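You operate a simulated robot arm through the tools that you are given. There is no shell and no other tool. Be economical: measure what you need, move in short steps, check, and stop when the job is done.

Carry out the task below with a simulated robot arm. There is one attempt and no reset: what you move stays moved.

JOB
Strip the sleeve post and swill the collar clean in the drip pan.
Fine: open the post clamp; stand the collar and the cream sleeve on the flat end of the bench. Set down upright: what you pick out.
Where things are to end (x, y in the base frame): collar within 60 mm of [480, -120].

Only the result counts: the job must be done as asked and must still hold three seconds after the hand-in. Knocking over, shifting, dropping, spilling or breaking anything else fails it.

ROBOT AND FRAMES
A 7-joint arm with a two-finger parallel gripper, fixed in place. Base frame: the origin is at the foot of the arm, x ahead of it, y to its left, z up; the work surface is at about z = 0. Units: mm, rad, N and s.
With the tool pointing down near the work surface it reaches from about 240 to 620 mm from the base axis. Its first joint turns from -1.152 to 1.152 rad. Payload 2.6 kg.
Tool frame: the origin (TCP) lies between the finger pads and is the grasp point; the fingertips stand 30 mm ahead of it; z points along the fingers, y is the line along which they close. The gripper opens to 94 mm. The fingers are 28 mm wide and 10 mm thick; the gripper's body (50 by 96 mm) begins 55 mm behind the TCP.
Orientation is that of the tool frame in the base frame, as a unit quaternion [x, y, z, w]. With the fingers straight down and closing along the base's y, the tool's x points along the base's -x, its y along +y and its z along -z.

CONTROLS
- The arm moves only by the tool servo_tool. Its argument "deltas" is a list of rows, each an object (a shift or turn left out is 0, a gripper value left out holds the last) with "travel": the shift along the tool's x, y, z in mm, a list of three; "rotation": the turn, a rotation vector about the tool's x, y, z in rad, a list of three. In form: [{"travel": [tx, ty, tz], "rotation": [ax, ay, az]}, ...]. A call has 1 to 10 rows; each row shifts and turns the commanded pose from where the row before left it, along the tool's axes as they then stand. "fingers" is the gripper command, from -1 (fully open) to 1 (shut), values between in proportion, set as the call begins (left out, the last holds). Rows are played at 5 a second. More than 50 mm and 0.15 rad between two rows, or a gripper value outside its range, and nothing of the call is played. Where a pose cannot be reached the arm comes as near as it can. A force on the tool above 40 N (or 10 N above the force at the start of the call, whichever is more), or a blocked arm, ends the call early, and 0.2 s more pass. The fingers move at their own pace (about 72 mm/s each) and stop on an object; they squeeze with about 20 N. The grip force told is the motor's: it shows also when the fingers shut on nothing. Time passes only in rows, and 0.2 s behind the last, so rows that do not move let the fingers close. The reply holds the time, the measured pose of the TCP, the force on the tool along the base axes, the opening and the grip force, in the units named above and with some noise, with the torque about the TCP (base axes, N m) and any sound that the robot's microphone picked up.
- Cameras (640 x 400 px; columns grow to the right, rows downward): "scene" is fixed at [19.7, 442.5, 553.2]; the picture's right is [-0.83, -0.56, 0.00], its down [-0.46, 0.68, -0.57] and it looks along [0.32, -0.47, -0.82] (base axes); focal length 214 px, centre (320, 200). "wrist" rides on the gripper at [76, 14, -102] in the tool frame; the picture's right is [-0.18, 0.98, 0.00], its down [-0.75, -0.14, -0.64] and it looks along [-0.63, -0.12, 0.77] (tool axes); focal length 243 px, centre (320, 200). There is no depth. A picture from a camera that has moved, and an enlarged one, comes with that camera's place and axes in the base frame and with its lens. The place of the scene camera against the robot may be out by one fixed shift of up to 25 mm in any direction.
- grab_frame(camera): a new picture of that camera. No time passes.
- enlarge(camera, box): a new picture of the part [left, top, right, bottom] of that camera's present view, enlarged. No time passes.
- close_job(): hands the job in; it is judged then, once.

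Go step by step. Nothing tells you positions but the pictures and the camera data: compare them with the known pose of the tool, close in by small moves and look again before you grip or let go. The budget is 120 turns and 76 pictures, counting those below and the enlarged ones. Unless the task says otherwise, let go and move clear before handing in, and close with one line.

The tools are called as name(argument=value, ...) on one line, values as JSON. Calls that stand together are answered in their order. servo_tool: Moves the arm, as the interface text tells. Its arguments: {"type":"object","properties":{"deltas":{"type":"array","items":{"type":"object","properties":{"travel":{"type":"array","items":{"type":"number"}},"rotation":{"type":"array","items":{"type":"number"}}}}},"fingers":{"type":"number"}},"required":["deltas"]} The other tools are called the same way: grab_frame (camera) takes a picture; enlarge (camera, box) takes an enlarged picture of a part of a camera's view; close_job () hands the job in.

At the start:

```text
time_s: 0.0
ee_pos: [324.5, 135.9, 381.4]
tcp_rot: [0.0, 1.0, 0.0, 0.001]
wrist_force: [0.3, 0.8, 0.2]
ft_torque: [0.01, -0.02, 0.02]
gripper_width: 94.1
finger_force: 0.0
```

scene: 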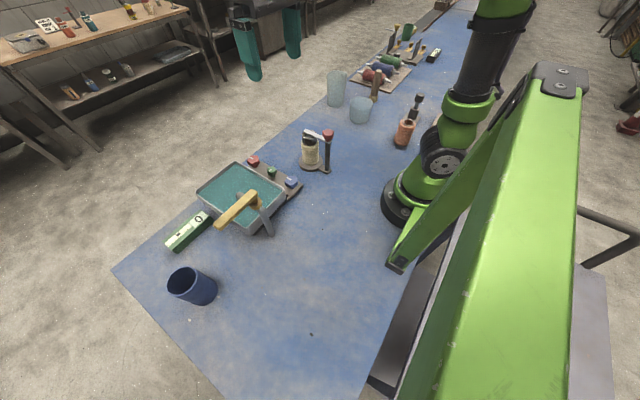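
wrist: 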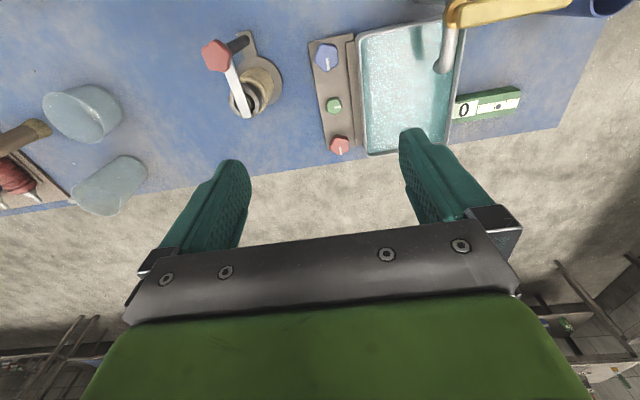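

I see the post with a clamp lever and sleeve, a drip pan with knobs and a spout, and other items. I take a closer look before moving.

enlarge(camera="scene", box=[260, 110, 360, 190])

enlarge(camera="scene", box=[150, 140, 310, 260])

enlarge(camera="wrist", box=[180, 0, 540, 170])

enlarge(camera="scene", box=[300, 10, 460, 150])

```text
5.00 times, centred on (310, 150) of scene
camera zoom: at [19.7, 442.5, 553.2], right [-0.83, -0.56, 0.0], down [-0.46, 0.68, -0.57], along [0.32, -0.47, -0.82], focal length 1072 px, centre (370, 450)
```

zoom: 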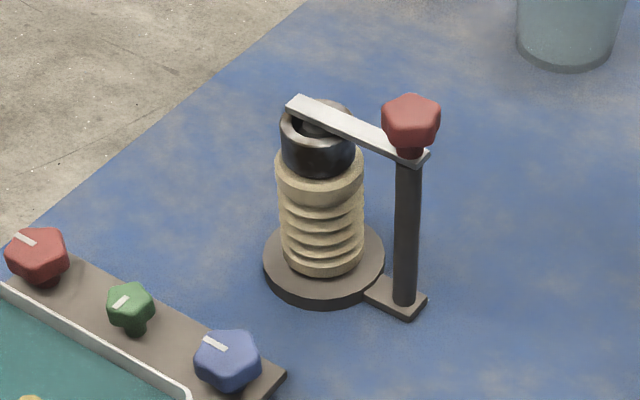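

```text
3.33 times, centred on (230, 200) of scene
camera zoom: at [19.7, 442.5, 553.2], right [-0.83, -0.56, 0.0], down [-0.46, 0.68, -0.57], along [0.32, -0.47, -0.82], focal length 715 px, centre (620, 200)
```

zoom: 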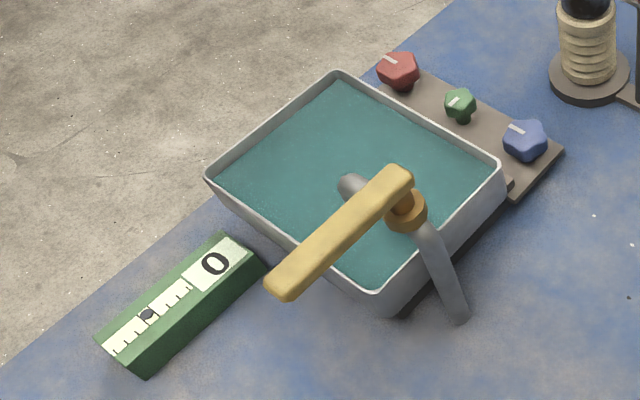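

```text
1.78 times, centred on (360, 85) of wrist
camera zoom: at [248.0, 149.9, 483.7], right [0.18, 0.98, 0.0], down [0.75, -0.14, 0.64], along [0.63, -0.12, -0.77], focal length 431 px, centre (249, 404)
```

zoom: 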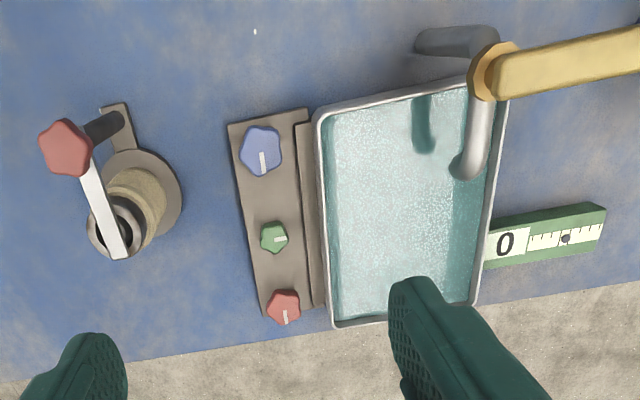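

```text
2.86 times, centred on (380, 80) of scene
camera zoom: at [19.7, 442.5, 553.2], right [-0.83, -0.56, 0.0], down [-0.46, 0.68, -0.57], along [0.32, -0.47, -0.82], focal length 613 px, centre (149, 543)
```

zoom: 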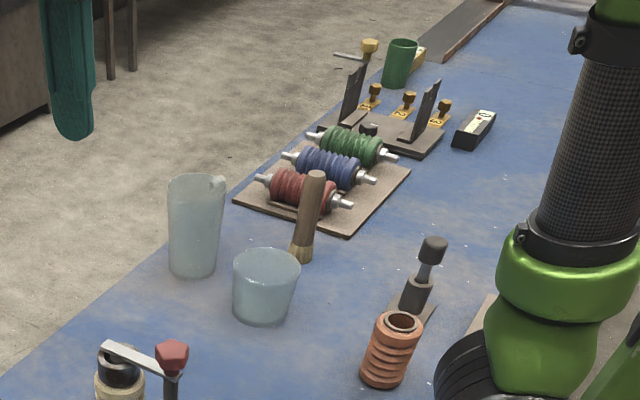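

The cream sleeve and black collar sit on a post at about (349, 24). The clamp arm lies over them, and its red knob is near (280, 10, 130). I'll move over the post for a closer look.

servo_tool(deltas=[{"travel": [5, -25, 22]}, {"travel": [5, -25, 22]}, {"travel": [5, -25, 22]}, {"travel": [5, -25, 22]}, {"travel": [5, -25, 22]}], fingers=-1)

grab_frame(camera="wrist")

grab_frame(camera="scene")

```text
time_s: 1.2
ee_pos: [298.3, 11.1, 272.6]
tcp_rot: [0.001, 1.0, 0.0, 0.0]
wrist_force: [-0.1, 0.0, -0.3]
ft_torque: [-0.02, 0.0, 0.01]
gripper_width: 94.1
finger_force: 0.1
```

```text
69 pictures are left
camera wrist: at [222.3, 24.4, 373.3], right [0.19, 0.98, 0.0], down [0.75, -0.14, 0.64], along [0.63, -0.12, -0.77], focal length 243 px, centre (320, 200)
```

wrist: 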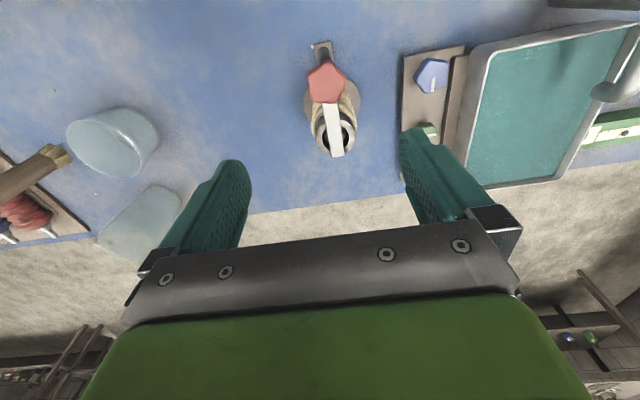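

```text
68 pictures are left
```

scene: 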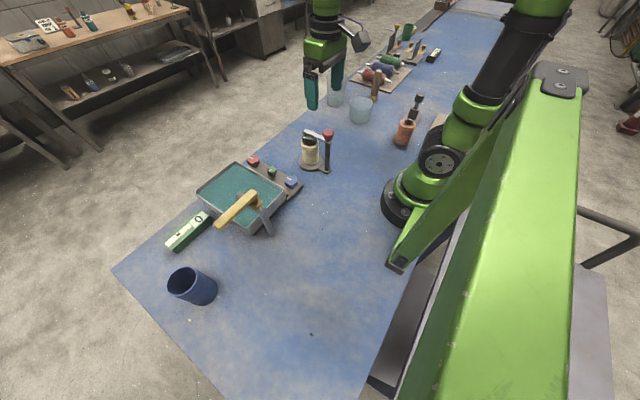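

The knob is at about (280, 18, 148) and the collar top at about (347, 18, 120). I'll come down halfway over the knob and check.

servo_tool(deltas=[{"travel": [9, 3.5, 30]}, {"travel": [9, 3.5, 30]}])

grab_frame(camera="wrist")

enlarge(camera="scene", box=[260, 80, 380, 180])

```text
time_s: 1.8
ee_pos: [283.0, 19.7, 210.3]
tcp_rot: [0.001, 1.0, -0.001, 0.001]
wrist_force: [0.0, 0.1, -0.7]
ft_torque: [-0.01, -0.01, -0.02]
gripper_width: 94.4
finger_force: 0.0
```

```text
67 pictures are left
camera wrist: at [205.6, 33.9, 312.4], right [0.19, 0.98, 0.0], down [0.75, -0.14, 0.64], along [0.63, -0.12, -0.77], focal length 243 px, centre (320, 200)
```

wrist: 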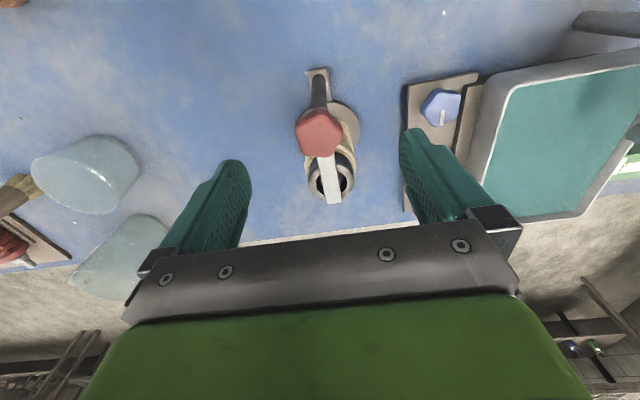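

```text
4.00 times, centred on (320, 130) of scene
camera zoom: at [19.7, 442.5, 553.2], right [-0.83, -0.56, 0.0], down [-0.46, 0.68, -0.57], along [0.32, -0.47, -0.82], focal length 858 px, centre (320, 480)
```

zoom: 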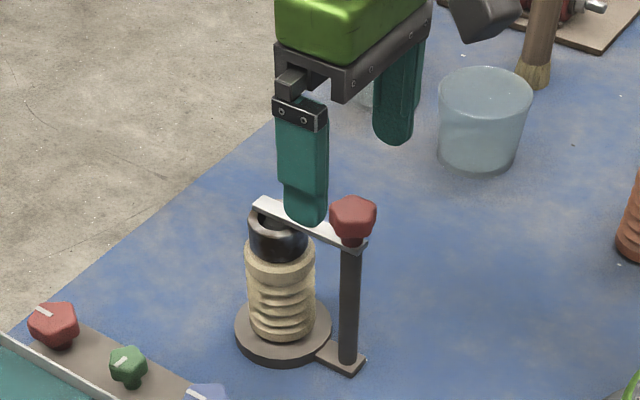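

The refined knob position is (285, 18, 132). I descend around it and look before closing.

servo_tool(deltas=[{"travel": [-1, -1, 25]}, {"travel": [-1, -1, 25]}, {"travel": [0, 0, 23]}])

grab_frame(camera="wrist")

enlarge(camera="scene", box=[260, 80, 380, 180])

```text
time_s: 2.6
ee_pos: [281.0, 17.9, 136.6]
tcp_rot: [0.001, 1.0, 0.001, 0.001]
wrist_force: [0.7, 0.1, 0.1]
ft_torque: [0.02, -0.01, 0.01]
gripper_width: 94.1
finger_force: 0.1
```

```text
65 pictures are left
camera wrist: at [205.7, 31.8, 238.6], right [0.19, 0.98, 0.0], down [0.75, -0.14, 0.64], along [0.63, -0.12, -0.77], focal length 243 px, centre (320, 200)
```

wrist: 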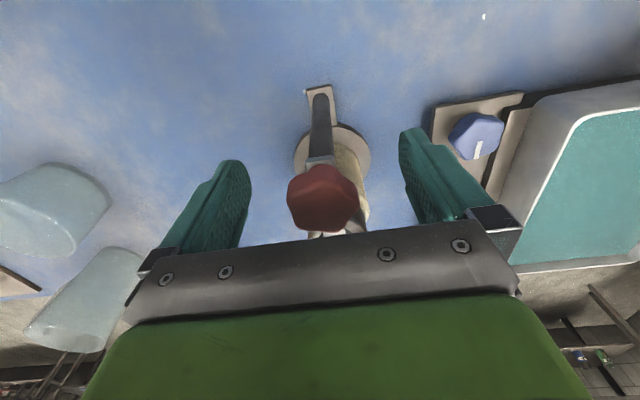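

```text
4.00 times, centred on (320, 130) of scene
camera zoom: at [19.7, 442.5, 553.2], right [-0.83, -0.56, 0.0], down [-0.46, 0.68, -0.57], along [0.32, -0.47, -0.82], focal length 858 px, centre (320, 480)
```

zoom: 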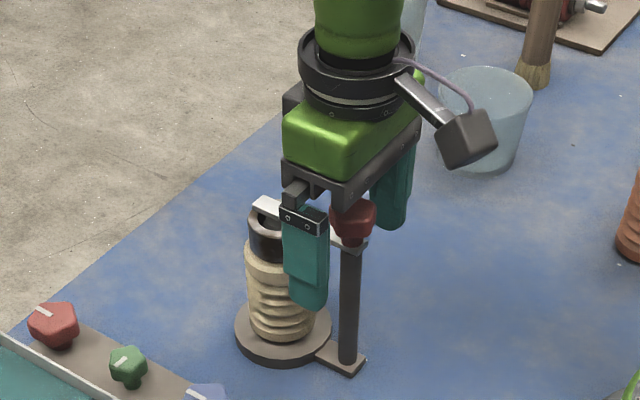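

The knob is between the fingers, so I close on it.

servo_tool(deltas=[{"travel": [-2, -1, 0]}, {"travel": [0, 0, 0]}, {"travel": [0, 0, 0]}, {"travel": [0, 0, 0]}], fingers=1)

grab_frame(camera="wrist")

```text
time_s: 3.6
ee_pos: [282.0, 20.5, 138.0]
tcp_rot: [-0.001, 1.0, 0.001, -0.002]
wrist_force: [-4.7, 33.2, -1.9]
ft_torque: [-0.81, 0.22, -0.11]
gripper_width: 32.7
finger_force: 45.1
```

```text
63 pictures are left
camera wrist: at [207.0, 32.6, 239.1], right [0.18, 0.98, 0.0], down [0.76, -0.14, 0.64], along [0.63, -0.11, -0.77], focal length 243 px, centre (320, 200)
```

wrist: 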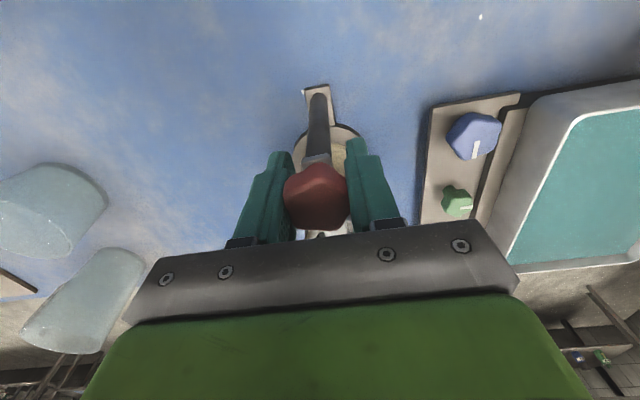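

The knob holds the tool off by about 4 mm in y. I shift the command by that much to relieve the force.

servo_tool(deltas=[{"travel": [0, 2, 0]}, {"travel": [0, 2, 0]}, {"travel": [0, 0, 0]}])

```text
time_s: 4.4
ee_pos: [283.0, 19.8, 136.9]
tcp_rot: [0.002, 1.0, 0.0, -0.004]
wrist_force: [-18.3, 10.9, -9.8]
ft_torque: [0.23, -1.11, -0.07]
gripper_width: 32.6
finger_force: 45.4
```

I test a small turn to see which way the clamp gives.

servo_tool(deltas=[{"travel": [0, 1, 0], "rotation": [0, 0, -0.1]}, {"rotation": [0, 0, -0.1]}, {"travel": [0, 0, 0]}])

enlarge(camera="scene", box=[260, 80, 380, 180])

```text
time_s: 5.2
ee_pos: [282.7, 20.6, 136.6]
tcp_rot: [-0.099, 0.995, 0.0, -0.004]
wrist_force: [-26.1, 5.1, -1.5]
ft_torque: [-0.06, -1.24, -0.03]
gripper_width: 32.4
finger_force: 44.8
```

```text
4.00 times, centred on (320, 130) of scene
camera zoom: at [19.6, 442.5, 553.2], right [-0.83, -0.56, 0.0], down [-0.46, 0.68, -0.57], along [0.32, -0.47, -0.82], focal length 858 px, centre (320, 480)
```

zoom: 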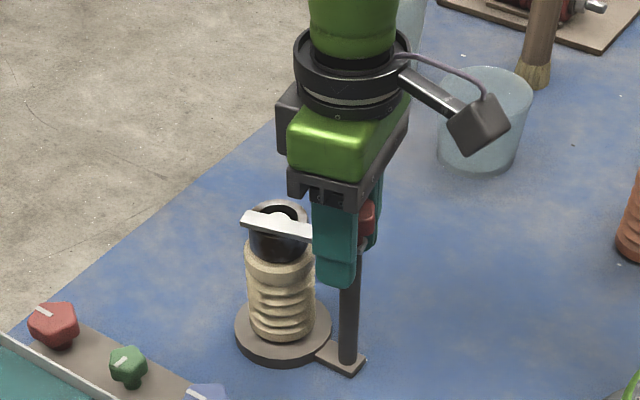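

The clamp turns freely with no torque. I relieve the x load and keep turning.

servo_tool(deltas=[{"travel": [3, 0, 0], "rotation": [0, 0, -0.14]}, {"rotation": [0, 0, -0.14]}, {"rotation": [0, 0, -0.14]}, {"rotation": [0, 0, -0.14]}, {"travel": [0, 0, 0]}])

```text
time_s: 6.4
ee_pos: [281.1, 21.8, 138.8]
tcp_rot: [-0.371, 0.929, 0.003, -0.001]
wrist_force: [-14.1, 28.3, -13.4]
ft_torque: [-0.68, -0.68, -0.03]
gripper_width: 31.8
finger_force: 45.4
```

servo_tool(deltas=[{"travel": [-1.3, 4.3, 0], "rotation": [0, 0, -0.14]}, {"rotation": [0, 0, -0.14]}, {"rotation": [0, 0, -0.14]}, {"rotation": [0, 0, -0.14]}, {"travel": [0, 0, 0]}])

enlarge(camera="scene", box=[260, 80, 380, 180])

```text
time_s: 7.6
ee_pos: [278.9, 20.5, 138.3]
tcp_rot: [-0.612, 0.791, 0.0, -0.002]
wrist_force: [-13.5, -19.7, -9.2]
ft_torque: [0.25, -0.59, -0.02]
gripper_width: 31.9
finger_force: 44.7
```

```text
4.00 times, centred on (320, 130) of scene
camera zoom: at [19.7, 442.4, 553.2], right [-0.83, -0.56, 0.0], down [-0.46, 0.68, -0.57], along [0.32, -0.47, -0.82], focal length 858 px, centre (320, 480)
```

zoom: 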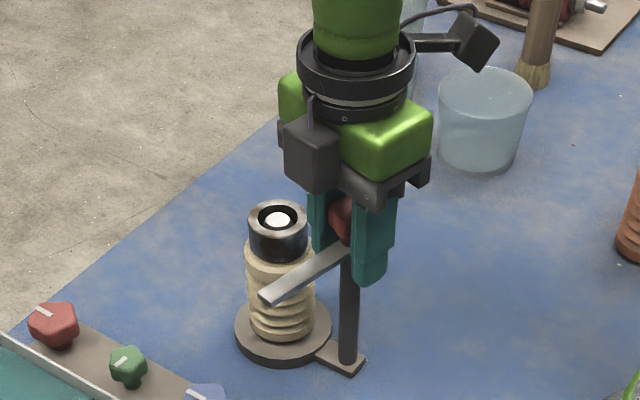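

The arm is clear of the collar. I turn a little further and release.

servo_tool(deltas=[{"travel": [2.8, 0.8, 0], "rotation": [0, 0, -0.14]}, {"rotation": [0, 0, -0.14]}, {"travel": [0, 0, 0]}])

servo_tool(deltas=[{"travel": [0, 0, 0]}, {"travel": [0, 0, 0]}, {"travel": [0, 0, 0]}], fingers=-0.3)

servo_tool(deltas=[{"travel": [0, 0, -30]}, {"travel": [0, 0, -40]}, {"travel": [0, 0, -40]}])

grab_frame(camera="scene")

```text
time_s: 8.4
ee_pos: [279.2, 22.1, 138.9]
tcp_rot: [0.717, -0.697, 0.001, -0.001]
wrist_force: [-13.4, 3.1, 6.3]
ft_torque: [0.68, 0.02, -0.5]
gripper_width: 31.5
finger_force: 45.1
```

```text
time_s: 9.2
ee_pos: [279.7, 21.3, 138.4]
tcp_rot: [0.717, -0.697, 0.0, 0.0]
wrist_force: [0.2, -0.3, 0.1]
ft_torque: [0.05, -0.01, 0.03]
gripper_width: 61.2
finger_force: 0.1
```

```text
time_s: 10.0
ee_pos: [275.8, 22.7, 249.3]
tcp_rot: [0.717, -0.697, 0.0, 0.0]
wrist_force: [0.3, 0.2, 0.5]
ft_torque: [-0.02, 0.01, -0.03]
gripper_width: 61.4
finger_force: 0.0
```

```text
60 pictures are left
```

scene: 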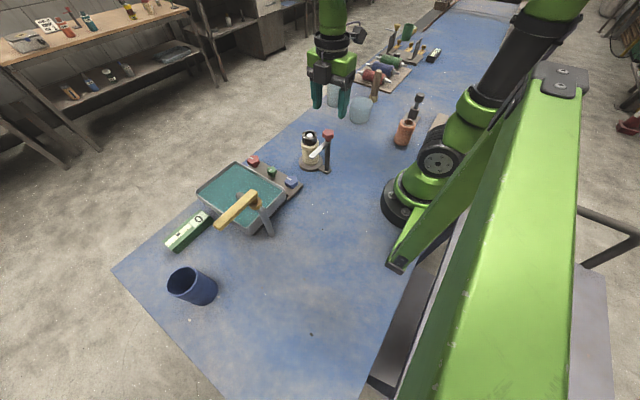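

The clamp is open at its stop. I turn the wrist back and then move over the collar.

servo_tool(deltas=[{"rotation": [0, 0, 0.148]}, {"rotation": [0, 0, 0.148]}, {"rotation": [0, 0, 0.148]}, {"rotation": [0, 0, 0.148]}, {"rotation": [0, 0, 0.148]}, {"rotation": [0, 0, 0.148]}, {"rotation": [0, 0, 0.148]}, {"rotation": [0, 0, 0.148]}, {"rotation": [0, 0, 0.148]}, {"rotation": [0, 0, 0.148]}])

servo_tool(deltas=[{"rotation": [0, 0, 0.119]}, {"travel": [-30, 0, 0]}, {"travel": [-30, 0, 20]}, {"travel": [-10, 0, 10]}])

grab_frame(camera="wrist")

```text
time_s: 12.2
ee_pos: [279.1, 21.4, 249.3]
tcp_rot: [-0.059, 0.998, 0.0, 0.0]
wrist_force: [0.0, 0.0, 0.6]
ft_torque: [0.0, 0.03, 0.01]
gripper_width: 61.0
finger_force: 0.1
```

```text
time_s: 13.2
ee_pos: [348.6, 22.9, 219.3]
tcp_rot: [0.0, 1.0, 0.0, 0.001]
wrist_force: [0.6, -0.2, 1.1]
ft_torque: [0.01, 0.02, 0.0]
gripper_width: 61.1
finger_force: 0.0
```

```text
59 pictures are left
camera wrist: at [274.5, 35.1, 321.3], right [0.18, 0.98, 0.0], down [0.75, -0.14, 0.64], along [0.63, -0.12, -0.77], focal length 243 px, centre (320, 200)
```

wrist: 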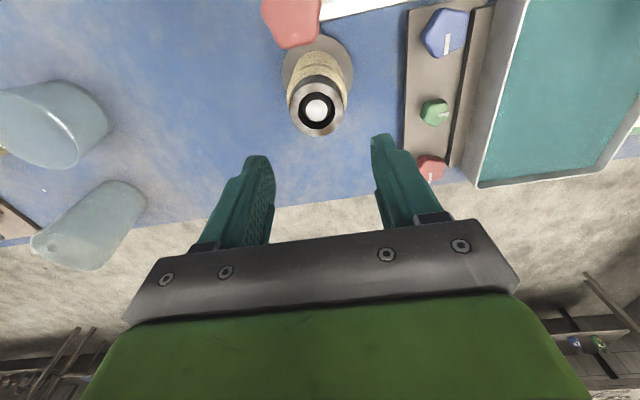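

The collar top is around (350, 18, 105). I centre over it and come closer.

servo_tool(deltas=[{"travel": [0, -2, 30]}, {"travel": [0, -2, 30]}], fingers=-0.7)

grab_frame(camera="wrist")

enlarge(camera="scene", box=[265, 90, 365, 180])

```text
time_s: 13.8
ee_pos: [351.9, 16.4, 157.9]
tcp_rot: [0.0, 1.0, -0.001, 0.0]
wrist_force: [-0.1, -1.5, -0.5]
ft_torque: [-0.02, -0.04, 0.02]
gripper_width: 80.1
finger_force: 0.0
```

```text
58 pictures are left
camera wrist: at [276.0, 31.3, 259.8], right [0.18, 0.98, 0.0], down [0.75, -0.14, 0.64], along [0.63, -0.12, -0.77], focal length 243 px, centre (320, 200)
```

wrist: 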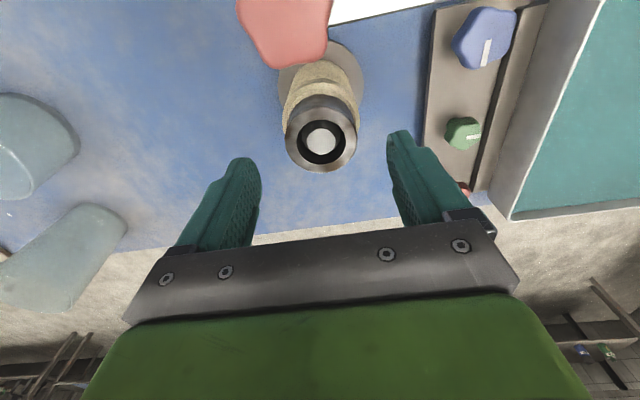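

```text
4.44 times, centred on (315, 135) of scene
camera zoom: at [19.6, 442.5, 553.2], right [-0.83, -0.56, 0.0], down [-0.46, 0.68, -0.57], along [0.32, -0.47, -0.82], focal length 953 px, centre (342, 489)
```

zoom: 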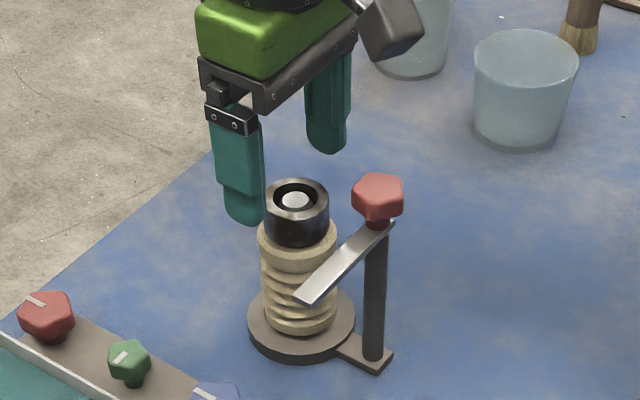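

The collar is at (352, 17.5), top at about z = 101. I lower so that the tips reach only the collar and not the sleeve, then check.

servo_tool(deltas=[{"travel": [0, 0.5, 24]}, {"travel": [0, 0.5, 23]}])

enlarge(camera="scene", box=[265, 90, 365, 180])

grab_frame(camera="wrist")

```text
time_s: 14.4
ee_pos: [351.7, 17.8, 111.3]
tcp_rot: [0.0, 1.0, 0.001, 0.0]
wrist_force: [-0.4, -0.5, -0.4]
ft_torque: [-0.01, 0.03, -0.04]
gripper_width: 80.0
finger_force: 0.0
```

```text
4.44 times, centred on (315, 135) of scene
camera zoom: at [19.6, 442.5, 553.2], right [-0.83, -0.56, 0.0], down [-0.46, 0.68, -0.57], along [0.32, -0.47, -0.82], focal length 953 px, centre (342, 489)
```

zoom: 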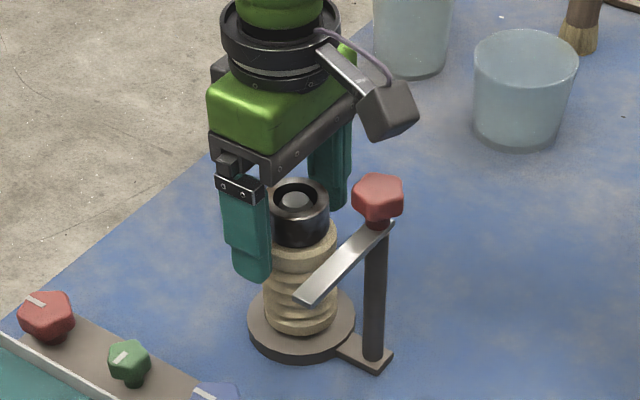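

```text
55 pictures are left
camera wrist: at [274.9, 31.7, 212.3], right [0.18, 0.98, 0.0], down [0.75, -0.14, 0.64], along [0.63, -0.12, -0.77], focal length 243 px, centre (320, 200)
```

wrist: 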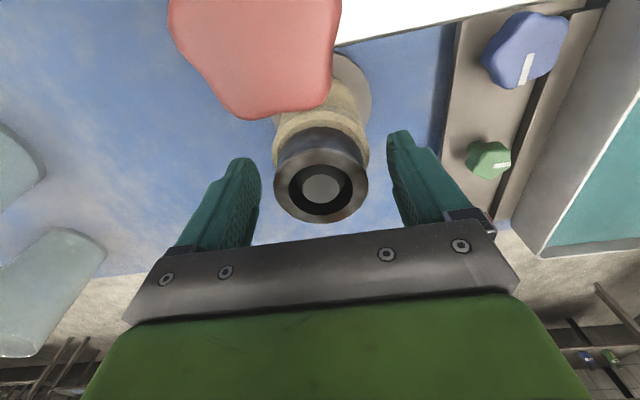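

Everything is aligned, so I close on the collar.

servo_tool(deltas=[{"travel": [0, 0, -2]}, {"travel": [0, 0, 0]}, {"travel": [0, 0, 0]}, {"travel": [0, 0, 0]}], fingers=1)

enlarge(camera="scene", box=[265, 90, 365, 180])

```text
time_s: 15.4
ee_pos: [350.3, 19.6, 113.9]
tcp_rot: [0.0, 1.0, 0.001, 0.001]
wrist_force: [-1.1, 0.9, -0.7]
ft_torque: [0.0, -0.03, 0.0]
gripper_width: 55.4
finger_force: 19.7
```

```text
4.44 times, centred on (315, 135) of scene
camera zoom: at [19.7, 442.5, 553.2], right [-0.83, -0.56, 0.0], down [-0.46, 0.68, -0.57], along [0.32, -0.47, -0.82], focal length 953 px, centre (342, 489)
```

zoom: 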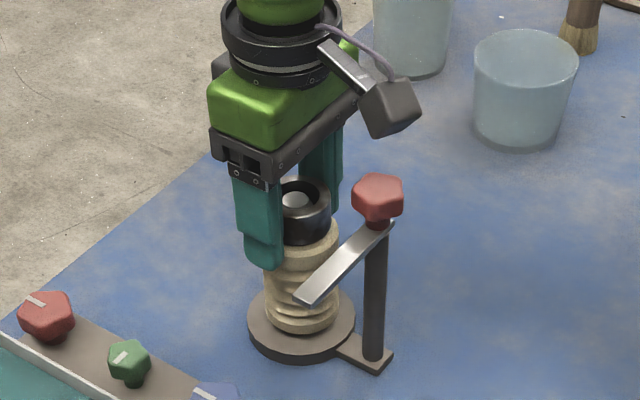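

The width of 55 mm may be the sleeve rather than the collar. I release, raise 10 mm and close again to compare.

servo_tool(deltas=[{"travel": [0, 0, 0]}, {"travel": [0, 0, 0]}, {"travel": [0, 0, -5]}, {"travel": [0, 0, -5]}], fingers=-0.7)

servo_tool(deltas=[{"travel": [0, 0, 0]}, {"travel": [0, 0, 0]}, {"travel": [0, 0, 0]}, {"travel": [0, 0, 0]}], fingers=1)

enlarge(camera="scene", box=[265, 90, 365, 180])

```text
time_s: 16.4
ee_pos: [348.8, 18.3, 124.9]
tcp_rot: [0.0, 1.0, 0.0, -0.001]
wrist_force: [0.5, 0.0, -0.5]
ft_torque: [0.0, 0.03, -0.03]
gripper_width: 79.8
finger_force: 0.0
```

```text
time_s: 17.4
ee_pos: [348.8, 18.3, 124.5]
tcp_rot: [0.0, 1.0, 0.0, 0.0]
wrist_force: [-1.5, -0.1, 5.4]
ft_torque: [0.08, 0.21, 0.03]
gripper_width: 55.5
finger_force: 19.8
```

```text
4.44 times, centred on (315, 135) of scene
camera zoom: at [19.6, 442.5, 553.2], right [-0.83, -0.56, 0.0], down [-0.46, 0.68, -0.57], along [0.32, -0.47, -0.82], focal length 953 px, centre (342, 489)
```

zoom: 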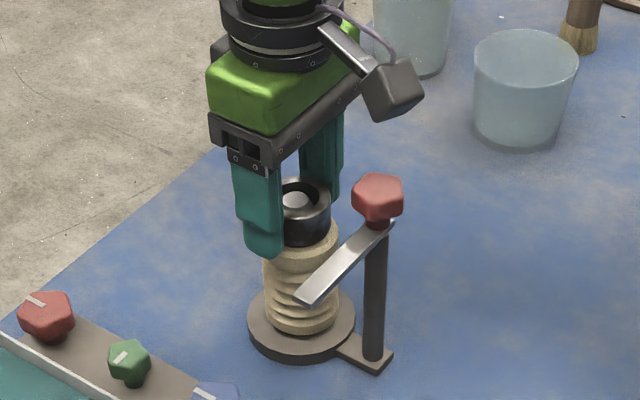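

servo_tool(deltas=[{"travel": [0, 0, -6]}, {"travel": [0, 0, -6]}, {"travel": [0, 0, 0]}])

enlarge(camera="scene", box=[265, 90, 365, 180])

enlarge(camera="wrist", box=[220, 80, 440, 240])

```text
time_s: 18.2
ee_pos: [347.2, 18.7, 136.7]
tcp_rot: [0.0, 1.0, 0.0, 0.0]
wrist_force: [0.0, 0.6, -3.4]
ft_torque: [0.0, -0.02, 0.0]
gripper_width: 55.1
finger_force: 20.3
```

```text
4.44 times, centred on (315, 135) of scene
camera zoom: at [19.7, 442.5, 553.2], right [-0.83, -0.56, 0.0], down [-0.46, 0.68, -0.57], along [0.32, -0.47, -0.82], focal length 953 px, centre (342, 489)
```

zoom: 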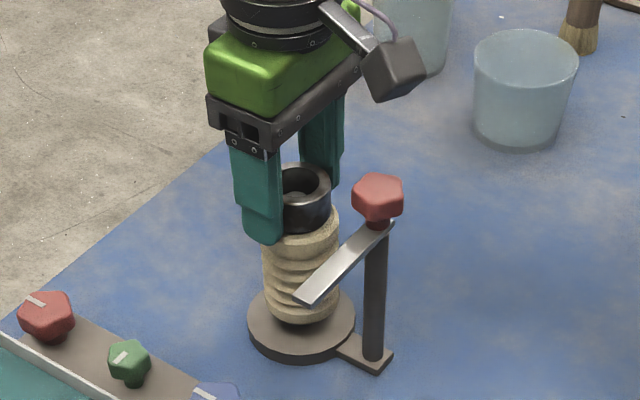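

```text
2.50 times, centred on (330, 160) of wrist
camera zoom: at [272.1, 32.7, 238.6], right [0.18, 0.98, 0.0], down [0.75, -0.14, 0.64], along [0.63, -0.12, -0.77], focal length 606 px, centre (295, 300)
```

zoom: 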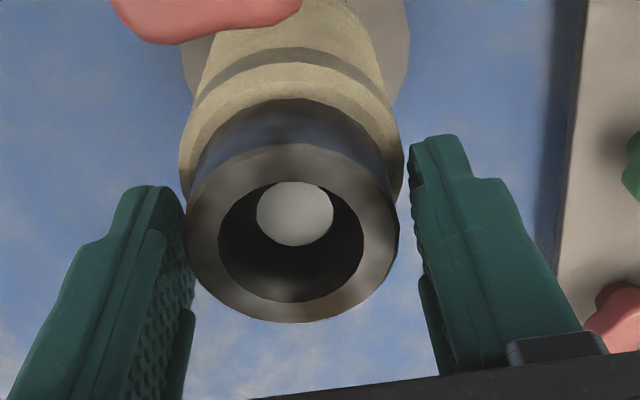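

The grip took the sleeve's rim, and both parts rose together. I set it back down, release, and grip higher.

servo_tool(deltas=[{"travel": [0, 0, 6]}, {"travel": [0, 0, 6]}, {"travel": [0, 0, 0]}])

servo_tool(deltas=[{"travel": [0, 0, 0]}, {"travel": [0, 0, 0]}, {"travel": [-1, 0, -5]}, {"travel": [-1, 0, -5]}], fingers=-0.7)

servo_tool(deltas=[{"travel": [0, 0, 0]}, {"travel": [0, 0, 0]}, {"travel": [0, 0, 0]}, {"travel": [0, 0, 0]}], fingers=1)

enlarge(camera="scene", box=[265, 90, 365, 180])

```text
time_s: 19.0
ee_pos: [349.5, 19.8, 124.2]
tcp_rot: [0.0, 1.0, 0.0, 0.001]
wrist_force: [-1.0, 0.3, 0.5]
ft_torque: [0.02, 0.04, -0.03]
gripper_width: 55.4
finger_force: 20.5
```

```text
time_s: 20.0
ee_pos: [350.3, 18.0, 133.3]
tcp_rot: [0.0, 1.0, 0.0, 0.0]
wrist_force: [0.3, 0.4, 0.1]
ft_torque: [-0.01, 0.02, 0.01]
gripper_width: 80.3
finger_force: 0.1
```

```text
time_s: 21.0
ee_pos: [350.3, 18.5, 134.1]
tcp_rot: [0.0, 1.0, 0.0, -0.001]
wrist_force: [-0.9, -1.7, 2.8]
ft_torque: [-0.01, 0.09, 0.03]
gripper_width: 45.4
finger_force: 19.5
```

```text
4.44 times, centred on (315, 135) of scene
camera zoom: at [19.6, 442.5, 553.2], right [-0.83, -0.56, 0.0], down [-0.46, 0.68, -0.57], along [0.32, -0.47, -0.82], focal length 953 px, centre (342, 489)
```

zoom: 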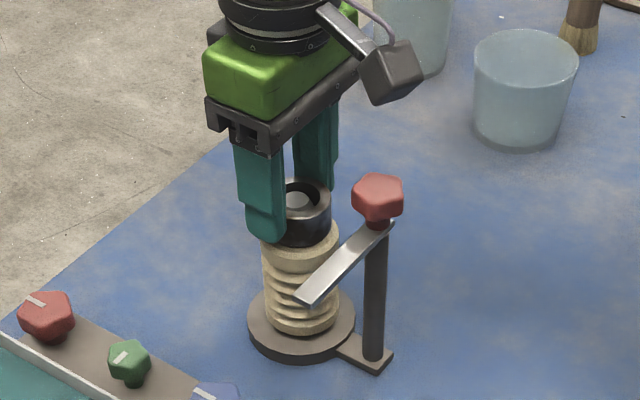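

Now 45.4 mm, so this is the collar. I lift it straight up and check.

servo_tool(deltas=[{"travel": [0, 0, -10]}, {"travel": [0, 0, -15]}, {"travel": [0, 0, -20]}, {"travel": [0, 0, -25]}, {"travel": [0, 0, -30]}, {"travel": [0, 0, -20]}])

enlarge(camera="scene", box=[245, 60, 385, 180])

grab_frame(camera="wrist")

```text
time_s: 22.4
ee_pos: [349.1, 16.9, 253.5]
tcp_rot: [0.0, 1.0, -0.001, 0.0]
wrist_force: [0.6, 0.4, -2.3]
ft_torque: [0.01, -0.02, -0.01]
gripper_width: 45.3
finger_force: 19.9
```

```text
3.33 times, centred on (315, 120) of scene
camera zoom: at [19.7, 442.5, 553.2], right [-0.83, -0.56, 0.0], down [-0.46, 0.68, -0.57], along [0.32, -0.47, -0.82], focal length 715 px, centre (337, 467)
```

zoom: 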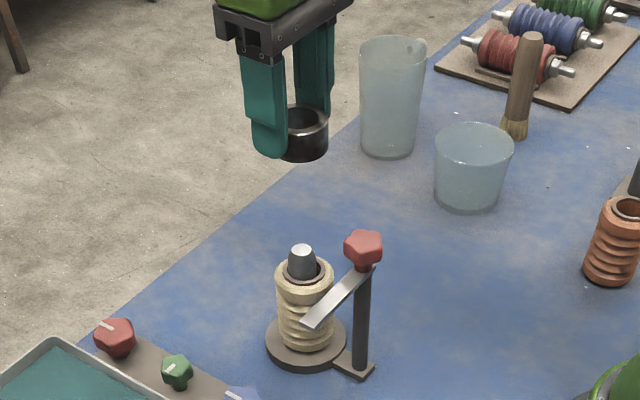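

```text
48 pictures are left
camera wrist: at [273.4, 31.5, 355.4], right [0.18, 0.98, 0.0], down [0.75, -0.14, 0.64], along [0.63, -0.12, -0.77], focal length 243 px, centre (320, 200)
```

wrist: 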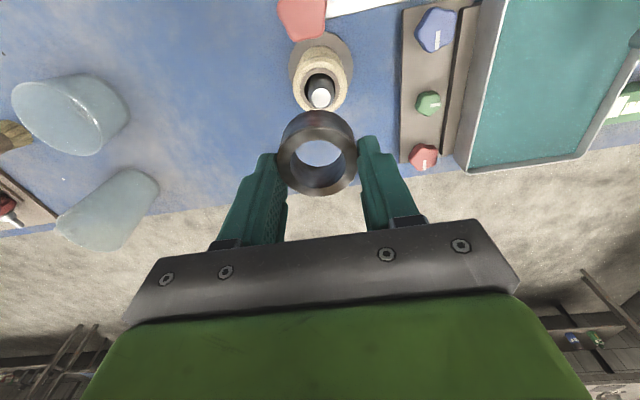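

The collar is held and the sleeve remains on the post. The pan spans roughly x 304–503 and y 196–347, with the tap near (300–355, 304), so I carry the collar high to (450, 245).

servo_tool(deltas=[{"travel": [-12, 28, 0]}, {"travel": [-13, 29, 0]}, {"travel": [-13, 29, 0]}, {"travel": [-13, 29, 0]}, {"travel": [-13, 29, 0]}, {"travel": [-13, 29, 0]}, {"travel": [-13, 29, 0]}, {"travel": [-10, 26, 0]}, {"travel": [0, 0, 0]}])

grab_frame(camera="wrist")

enlarge(camera="scene", box=[160, 100, 320, 240])

```text
time_s: 24.4
ee_pos: [452.3, 246.2, 252.6]
tcp_rot: [0.0, 1.0, 0.0, 0.0]
wrist_force: [-0.1, -0.6, -0.7]
ft_torque: [0.01, 0.0, 0.01]
gripper_width: 45.6
finger_force: 20.1
```

```text
47 pictures are left
camera wrist: at [376.9, 259.9, 354.3], right [0.18, 0.98, 0.0], down [0.75, -0.14, 0.64], along [0.63, -0.12, -0.77], focal length 243 px, centre (320, 200)
```

wrist: 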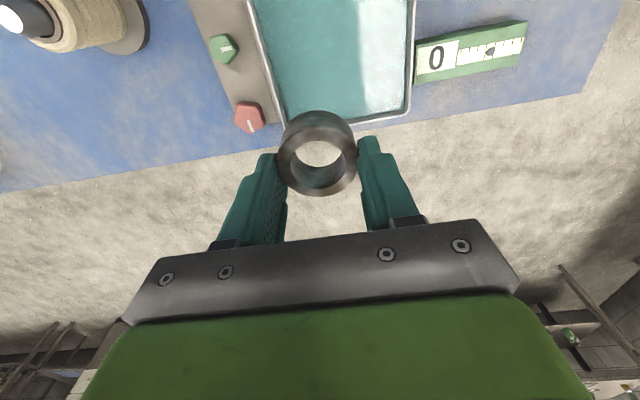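

```text
2.86 times, centred on (240, 170) of scene
camera zoom: at [19.7, 442.5, 553.2], right [-0.83, -0.56, 0.0], down [-0.46, 0.68, -0.57], along [0.32, -0.47, -0.82], focal length 613 px, centre (549, 286)
```

zoom: 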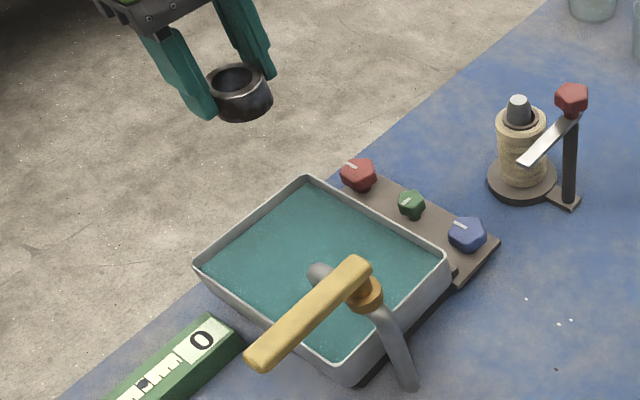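

I shift toward the pan's middle and lower in stages, staying clear of the tap.

servo_tool(deltas=[{"travel": [10, 2, 40]}, {"travel": [10, 2, 40]}, {"travel": [2, 0, 40]}, {"travel": [0, 0, 20]}])

enlarge(camera="scene", box=[180, 130, 300, 240])

grab_frame(camera="wrist")

```text
time_s: 25.4
ee_pos: [430.6, 250.5, 115.4]
tcp_rot: [0.0, 1.0, 0.0, -0.001]
wrist_force: [0.4, 1.0, -0.9]
ft_torque: [0.02, -0.02, -0.02]
gripper_width: 45.3
finger_force: 19.7
```

```text
3.64 times, centred on (240, 185) of scene
camera zoom: at [19.7, 442.5, 553.2], right [-0.83, -0.56, 0.0], down [-0.46, 0.68, -0.57], along [0.32, -0.47, -0.82], focal length 780 px, centre (611, 254)
```

zoom: 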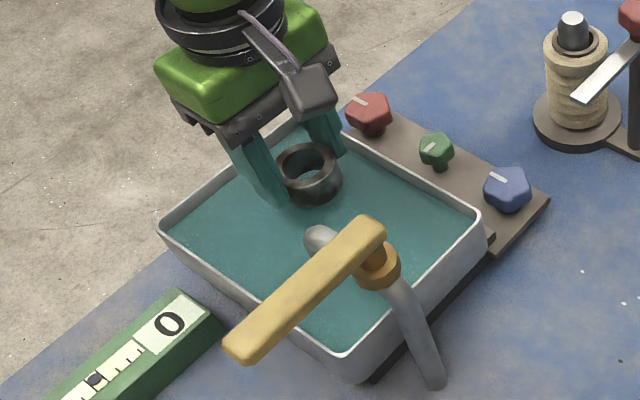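

```text
44 pictures are left
camera wrist: at [353.8, 263.6, 217.2], right [0.18, 0.98, 0.0], down [0.75, -0.14, 0.64], along [0.63, -0.12, -0.77], focal length 243 px, centre (320, 200)
```

wrist: 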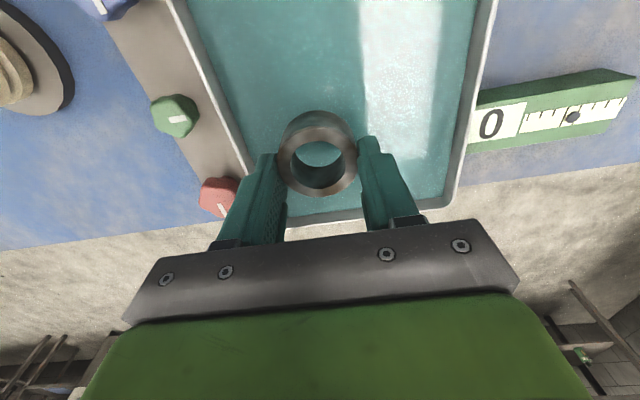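

It's clear of rim and tap. I lower into the pan, watching the force.

servo_tool(deltas=[{"travel": [0, 0, 15]}, {"travel": [0, 0, 12]}, {"travel": [0, 0, 8]}, {"travel": [0, 0, 0]}])

enlarge(camera="scene", box=[180, 130, 300, 240])

enlarge(camera="wrist", box=[200, 80, 460, 260])

```text
time_s: 26.4
ee_pos: [428.3, 251.9, 79.4]
tcp_rot: [0.0, 1.0, 0.0, 0.0]
wrist_force: [0.3, -0.9, -2.0]
ft_torque: [0.02, 0.02, 0.01]
gripper_width: 45.3
finger_force: 19.5
```

```text
3.64 times, centred on (240, 185) of scene
camera zoom: at [19.7, 442.5, 553.2], right [-0.83, -0.56, 0.0], down [-0.46, 0.68, -0.57], along [0.32, -0.47, -0.82], focal length 780 px, centre (611, 254)
```

zoom: 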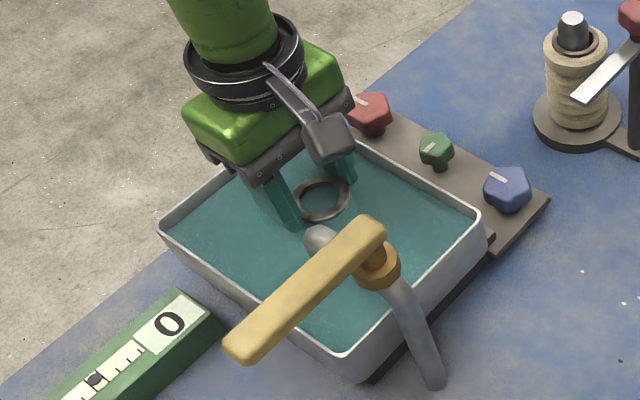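

```text
2.22 times, centred on (330, 170) of wrist
camera zoom: at [351.5, 264.8, 181.9], right [0.18, 0.98, 0.0], down [0.75, -0.14, 0.64], along [0.63, -0.12, -0.77], focal length 539 px, centre (298, 267)
```

zoom: 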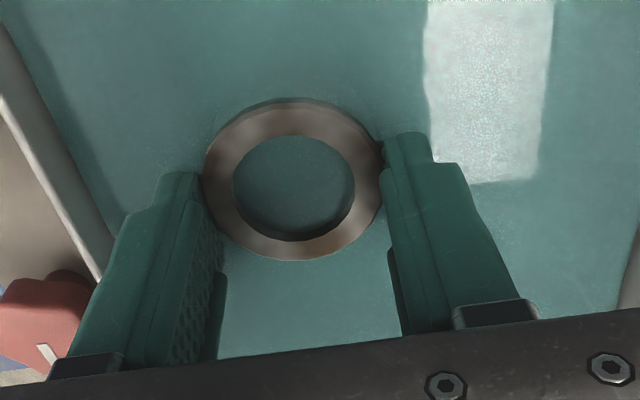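

The collar is nearly submerged, with the liquid level at about z = 70. I go slightly deeper and swirl gently.

servo_tool(deltas=[{"travel": [0, 0, 6]}, {"travel": [0, 0, 6]}, {"travel": [8, 0, 0]}, {"travel": [8, 6, 0]}, {"travel": [0, 8, 0]}, {"travel": [-8, 6, 0]}, {"travel": [-8, 0, 0]}, {"travel": [-6, -8, 0]}, {"travel": [0, -8, 0]}, {"travel": [6, -4, 0]}])

servo_tool(deltas=[{"travel": [8, 0, 0]}, {"travel": [8, 6, 0]}, {"travel": [0, 8, 0]}, {"travel": [-8, 6, 0]}, {"travel": [-8, 0, 0]}, {"travel": [-6, -8, 0]}, {"travel": [0, -8, 0]}, {"travel": [6, -4, 0]}, {"travel": [0, 0, 0]}])

enlarge(camera="wrist", box=[200, 80, 460, 260])

```text
time_s: 28.6
ee_pos: [427.8, 249.3, 67.3]
tcp_rot: [0.001, 1.0, -0.001, 0.001]
wrist_force: [1.3, 1.0, 4.0]
ft_torque: [0.04, 0.06, -0.04]
gripper_width: 45.1
finger_force: 19.7
```

```text
time_s: 30.6
ee_pos: [428.8, 249.1, 68.2]
tcp_rot: [0.001, 1.0, -0.001, 0.001]
wrist_force: [-0.6, -0.2, -2.2]
ft_torque: [-0.03, 0.0, 0.0]
gripper_width: 45.4
finger_force: 20.0
```

```text
2.22 times, centred on (330, 170) of wrist
camera zoom: at [353.0, 262.7, 170.4], right [0.18, 0.98, 0.0], down [0.75, -0.14, 0.64], along [0.63, -0.12, -0.77], focal length 539 px, centre (298, 267)
```

zoom: 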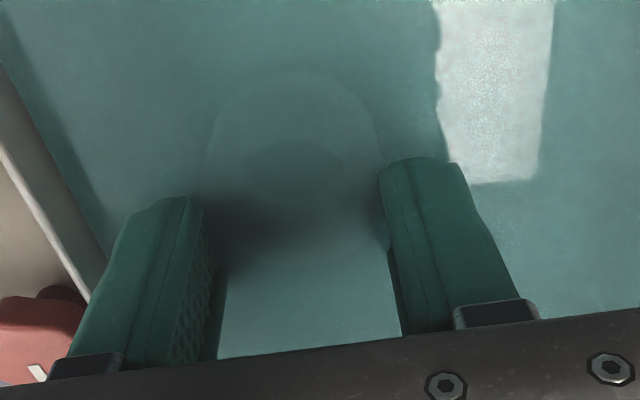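

It's fully submerged and swilled. I add another swirl with an up-and-down dunk, lift slowly to let it drip, and inspect.

servo_tool(deltas=[{"travel": [10, 0, -6]}, {"travel": [8, 8, 6]}, {"travel": [0, 8, -6]}, {"travel": [-10, 6, 6]}, {"travel": [-8, 0, -6]}, {"travel": [-6, -8, 6]}, {"travel": [0, -8, 0]}, {"travel": [6, -6, 0]}, {"travel": [0, 0, 0]}])

servo_tool(deltas=[{"travel": [0, 0, -8]}, {"travel": [0, 0, -8]}, {"travel": [0, 0, -8]}, {"travel": [0, 0, -10]}, {"travel": [0, 0, -12]}, {"travel": [0, 0, 0]}, {"travel": [0, 0, 0]}, {"travel": [0, 0, 0]}, {"travel": [0, 0, 0]}])

enlarge(camera="wrist", box=[200, 80, 460, 260])

enlarge(camera="scene", box=[180, 130, 300, 240])

```text
time_s: 32.6
ee_pos: [428.3, 249.6, 66.8]
tcp_rot: [0.0, 1.0, 0.0, 0.001]
wrist_force: [1.7, 1.2, 3.5]
ft_torque: [0.04, 0.09, -0.08]
gripper_width: 45.6
finger_force: 20.2
```

```text
time_s: 34.6
ee_pos: [427.9, 250.2, 110.0]
tcp_rot: [-0.001, 1.0, -0.001, 0.0]
wrist_force: [0.1, 0.6, -1.3]
ft_torque: [0.02, -0.01, -0.03]
gripper_width: 45.6
finger_force: 20.2
```

```text
2.22 times, centred on (330, 170) of wrist
camera zoom: at [352.0, 263.5, 213.1], right [0.18, 0.98, 0.0], down [0.75, -0.14, 0.64], along [0.63, -0.12, -0.77], focal length 539 px, centre (298, 267)
```

zoom: 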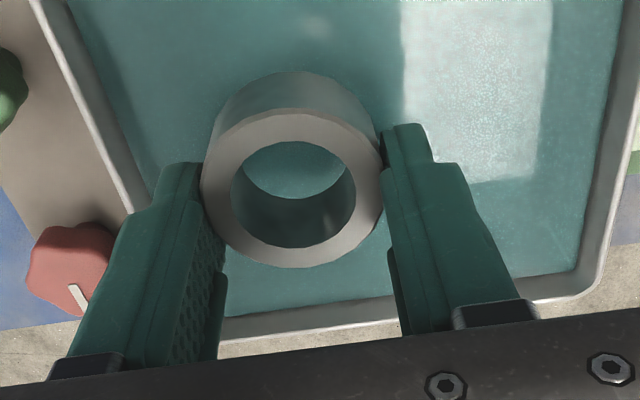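

```text
3.64 times, centred on (240, 185) of scene
camera zoom: at [19.7, 442.5, 553.2], right [-0.83, -0.56, 0.0], down [-0.46, 0.68, -0.57], along [0.32, -0.47, -0.82], focal length 780 px, centre (611, 254)
```

zoom: 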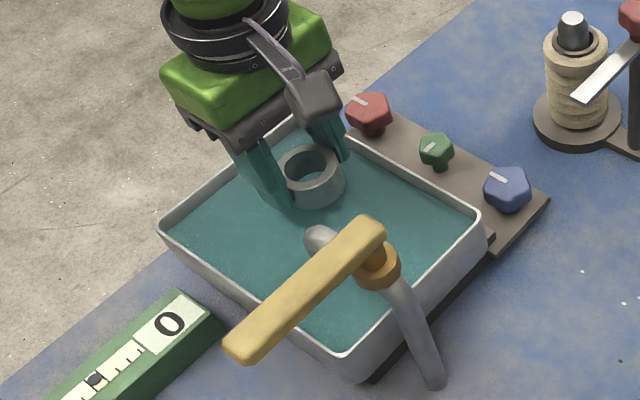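

The collar is clean. I lift clear and carry it to (480, -120).

servo_tool(deltas=[{"travel": [0, 0, 0]}, {"travel": [0, 0, 0]}, {"travel": [0, 0, 0]}, {"travel": [0, 0, -25]}, {"travel": [0, 0, -35]}, {"travel": [0, 0, -30]}])

servo_tool(deltas=[{"travel": [-5, -35, 0]}, {"travel": [-5, -38, 0]}, {"travel": [-5, -38, 0]}, {"travel": [-5, -38, 0]}, {"travel": [-5, -38, 0]}, {"travel": [-5, -38, 0]}, {"travel": [-5, -38, 0]}, {"travel": [-5, -38, 0]}, {"travel": [-5, -38, 0]}, {"travel": [-6, -31, 0]}])

grab_frame(camera="wrist")

grab_frame(camera="scene")

```text
time_s: 36.0
ee_pos: [428.7, 250.2, 202.7]
tcp_rot: [0.0, 1.0, 0.0, 0.0]
wrist_force: [-0.9, 0.4, -2.5]
ft_torque: [-0.02, -0.04, -0.01]
gripper_width: 45.5
finger_force: 20.3
```

```text
time_s: 38.2
ee_pos: [478.3, -120.7, 205.7]
tcp_rot: [-0.001, 1.0, 0.0, 0.0]
wrist_force: [0.0, 0.2, -0.8]
ft_torque: [0.0, 0.02, -0.01]
gripper_width: 45.4
finger_force: 19.6
```

```text
38 pictures are left
camera wrist: at [402.1, -107.0, 307.6], right [0.18, 0.98, 0.0], down [0.75, -0.14, 0.64], along [0.63, -0.12, -0.77], focal length 243 px, centre (320, 200)
```

wrist: 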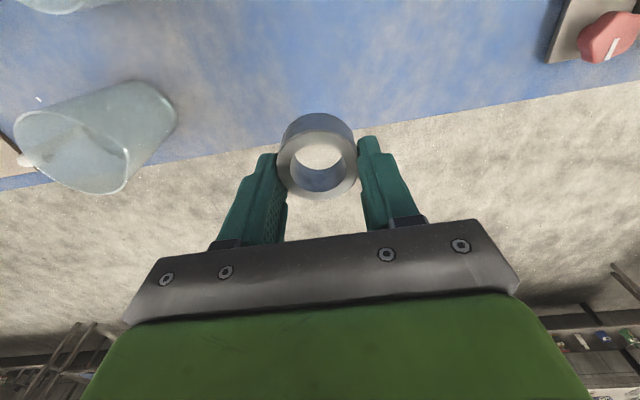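

```text
37 pictures are left
```

scene: 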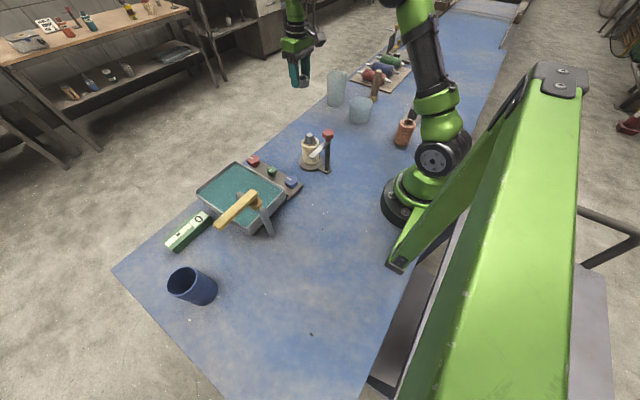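

There is good clearance. I'll set it down slightly inboard at x≈467, and lower in stages to feel the contact.

servo_tool(deltas=[{"travel": [6, 0, 40]}, {"travel": [5, 0, 45]}, {"travel": [0, 0, 45]}, {"travel": [0, 0, 20]}, {"travel": [0, 0, 5]}, {"travel": [0, 0, 0]}])

servo_tool(deltas=[{"travel": [0, 0, 3]}, {"travel": [0, 0, 3]}, {"travel": [0, 0, 0]}])

enlarge(camera="scene", box=[260, 70, 360, 160])

```text
time_s: 39.6
ee_pos: [467.3, -119.0, 49.2]
tcp_rot: [0.0, 1.0, -0.001, 0.0]
wrist_force: [-1.0, -0.4, -1.2]
ft_torque: [-0.01, -0.02, -0.02]
gripper_width: 45.4
finger_force: 20.2
```

```text
time_s: 40.4
ee_pos: [467.4, -118.4, 42.4]
tcp_rot: [0.001, 1.0, 0.0, 0.0]
wrist_force: [-1.0, 0.5, -0.6]
ft_torque: [0.02, 0.01, -0.03]
gripper_width: 45.6
finger_force: 20.2
```

```text
4.44 times, centred on (310, 115) of scene
camera zoom: at [19.7, 442.5, 553.2], right [-0.83, -0.56, 0.0], down [-0.46, 0.68, -0.57], along [0.32, -0.47, -0.82], focal length 953 px, centre (364, 578)
```

zoom: 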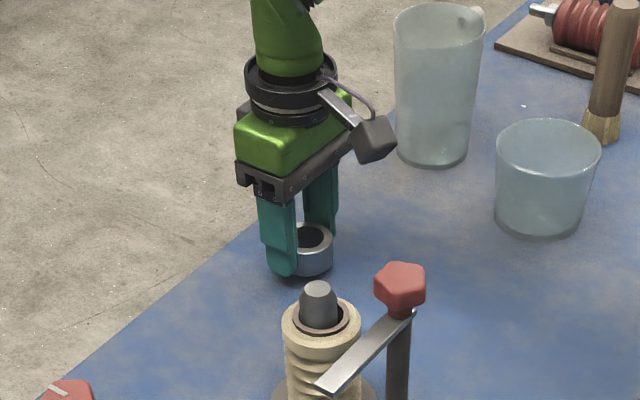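

Close to the surface. I take small steps until contact.

servo_tool(deltas=[{"travel": [0, 0, 2]}, {"travel": [0, 0, 1]}, {"travel": [0, 0, 0]}])

servo_tool(deltas=[{"travel": [0, 0, 1.5]}, {"travel": [0, 0, 1]}, {"travel": [0, 0, 0]}])

```text
time_s: 41.2
ee_pos: [468.0, -119.6, 37.7]
tcp_rot: [0.001, 1.0, 0.0, 0.0]
wrist_force: [-0.8, 0.0, -1.6]
ft_torque: [0.0, -0.01, 0.02]
gripper_width: 45.6
finger_force: 20.0
```

```text
time_s: 42.0
ee_pos: [469.3, -119.5, 35.5]
tcp_rot: [0.0, 1.0, 0.0, 0.001]
wrist_force: [0.5, 1.2, -1.4]
ft_torque: [0.0, -0.04, 0.02]
gripper_width: 45.7
finger_force: 20.2
```

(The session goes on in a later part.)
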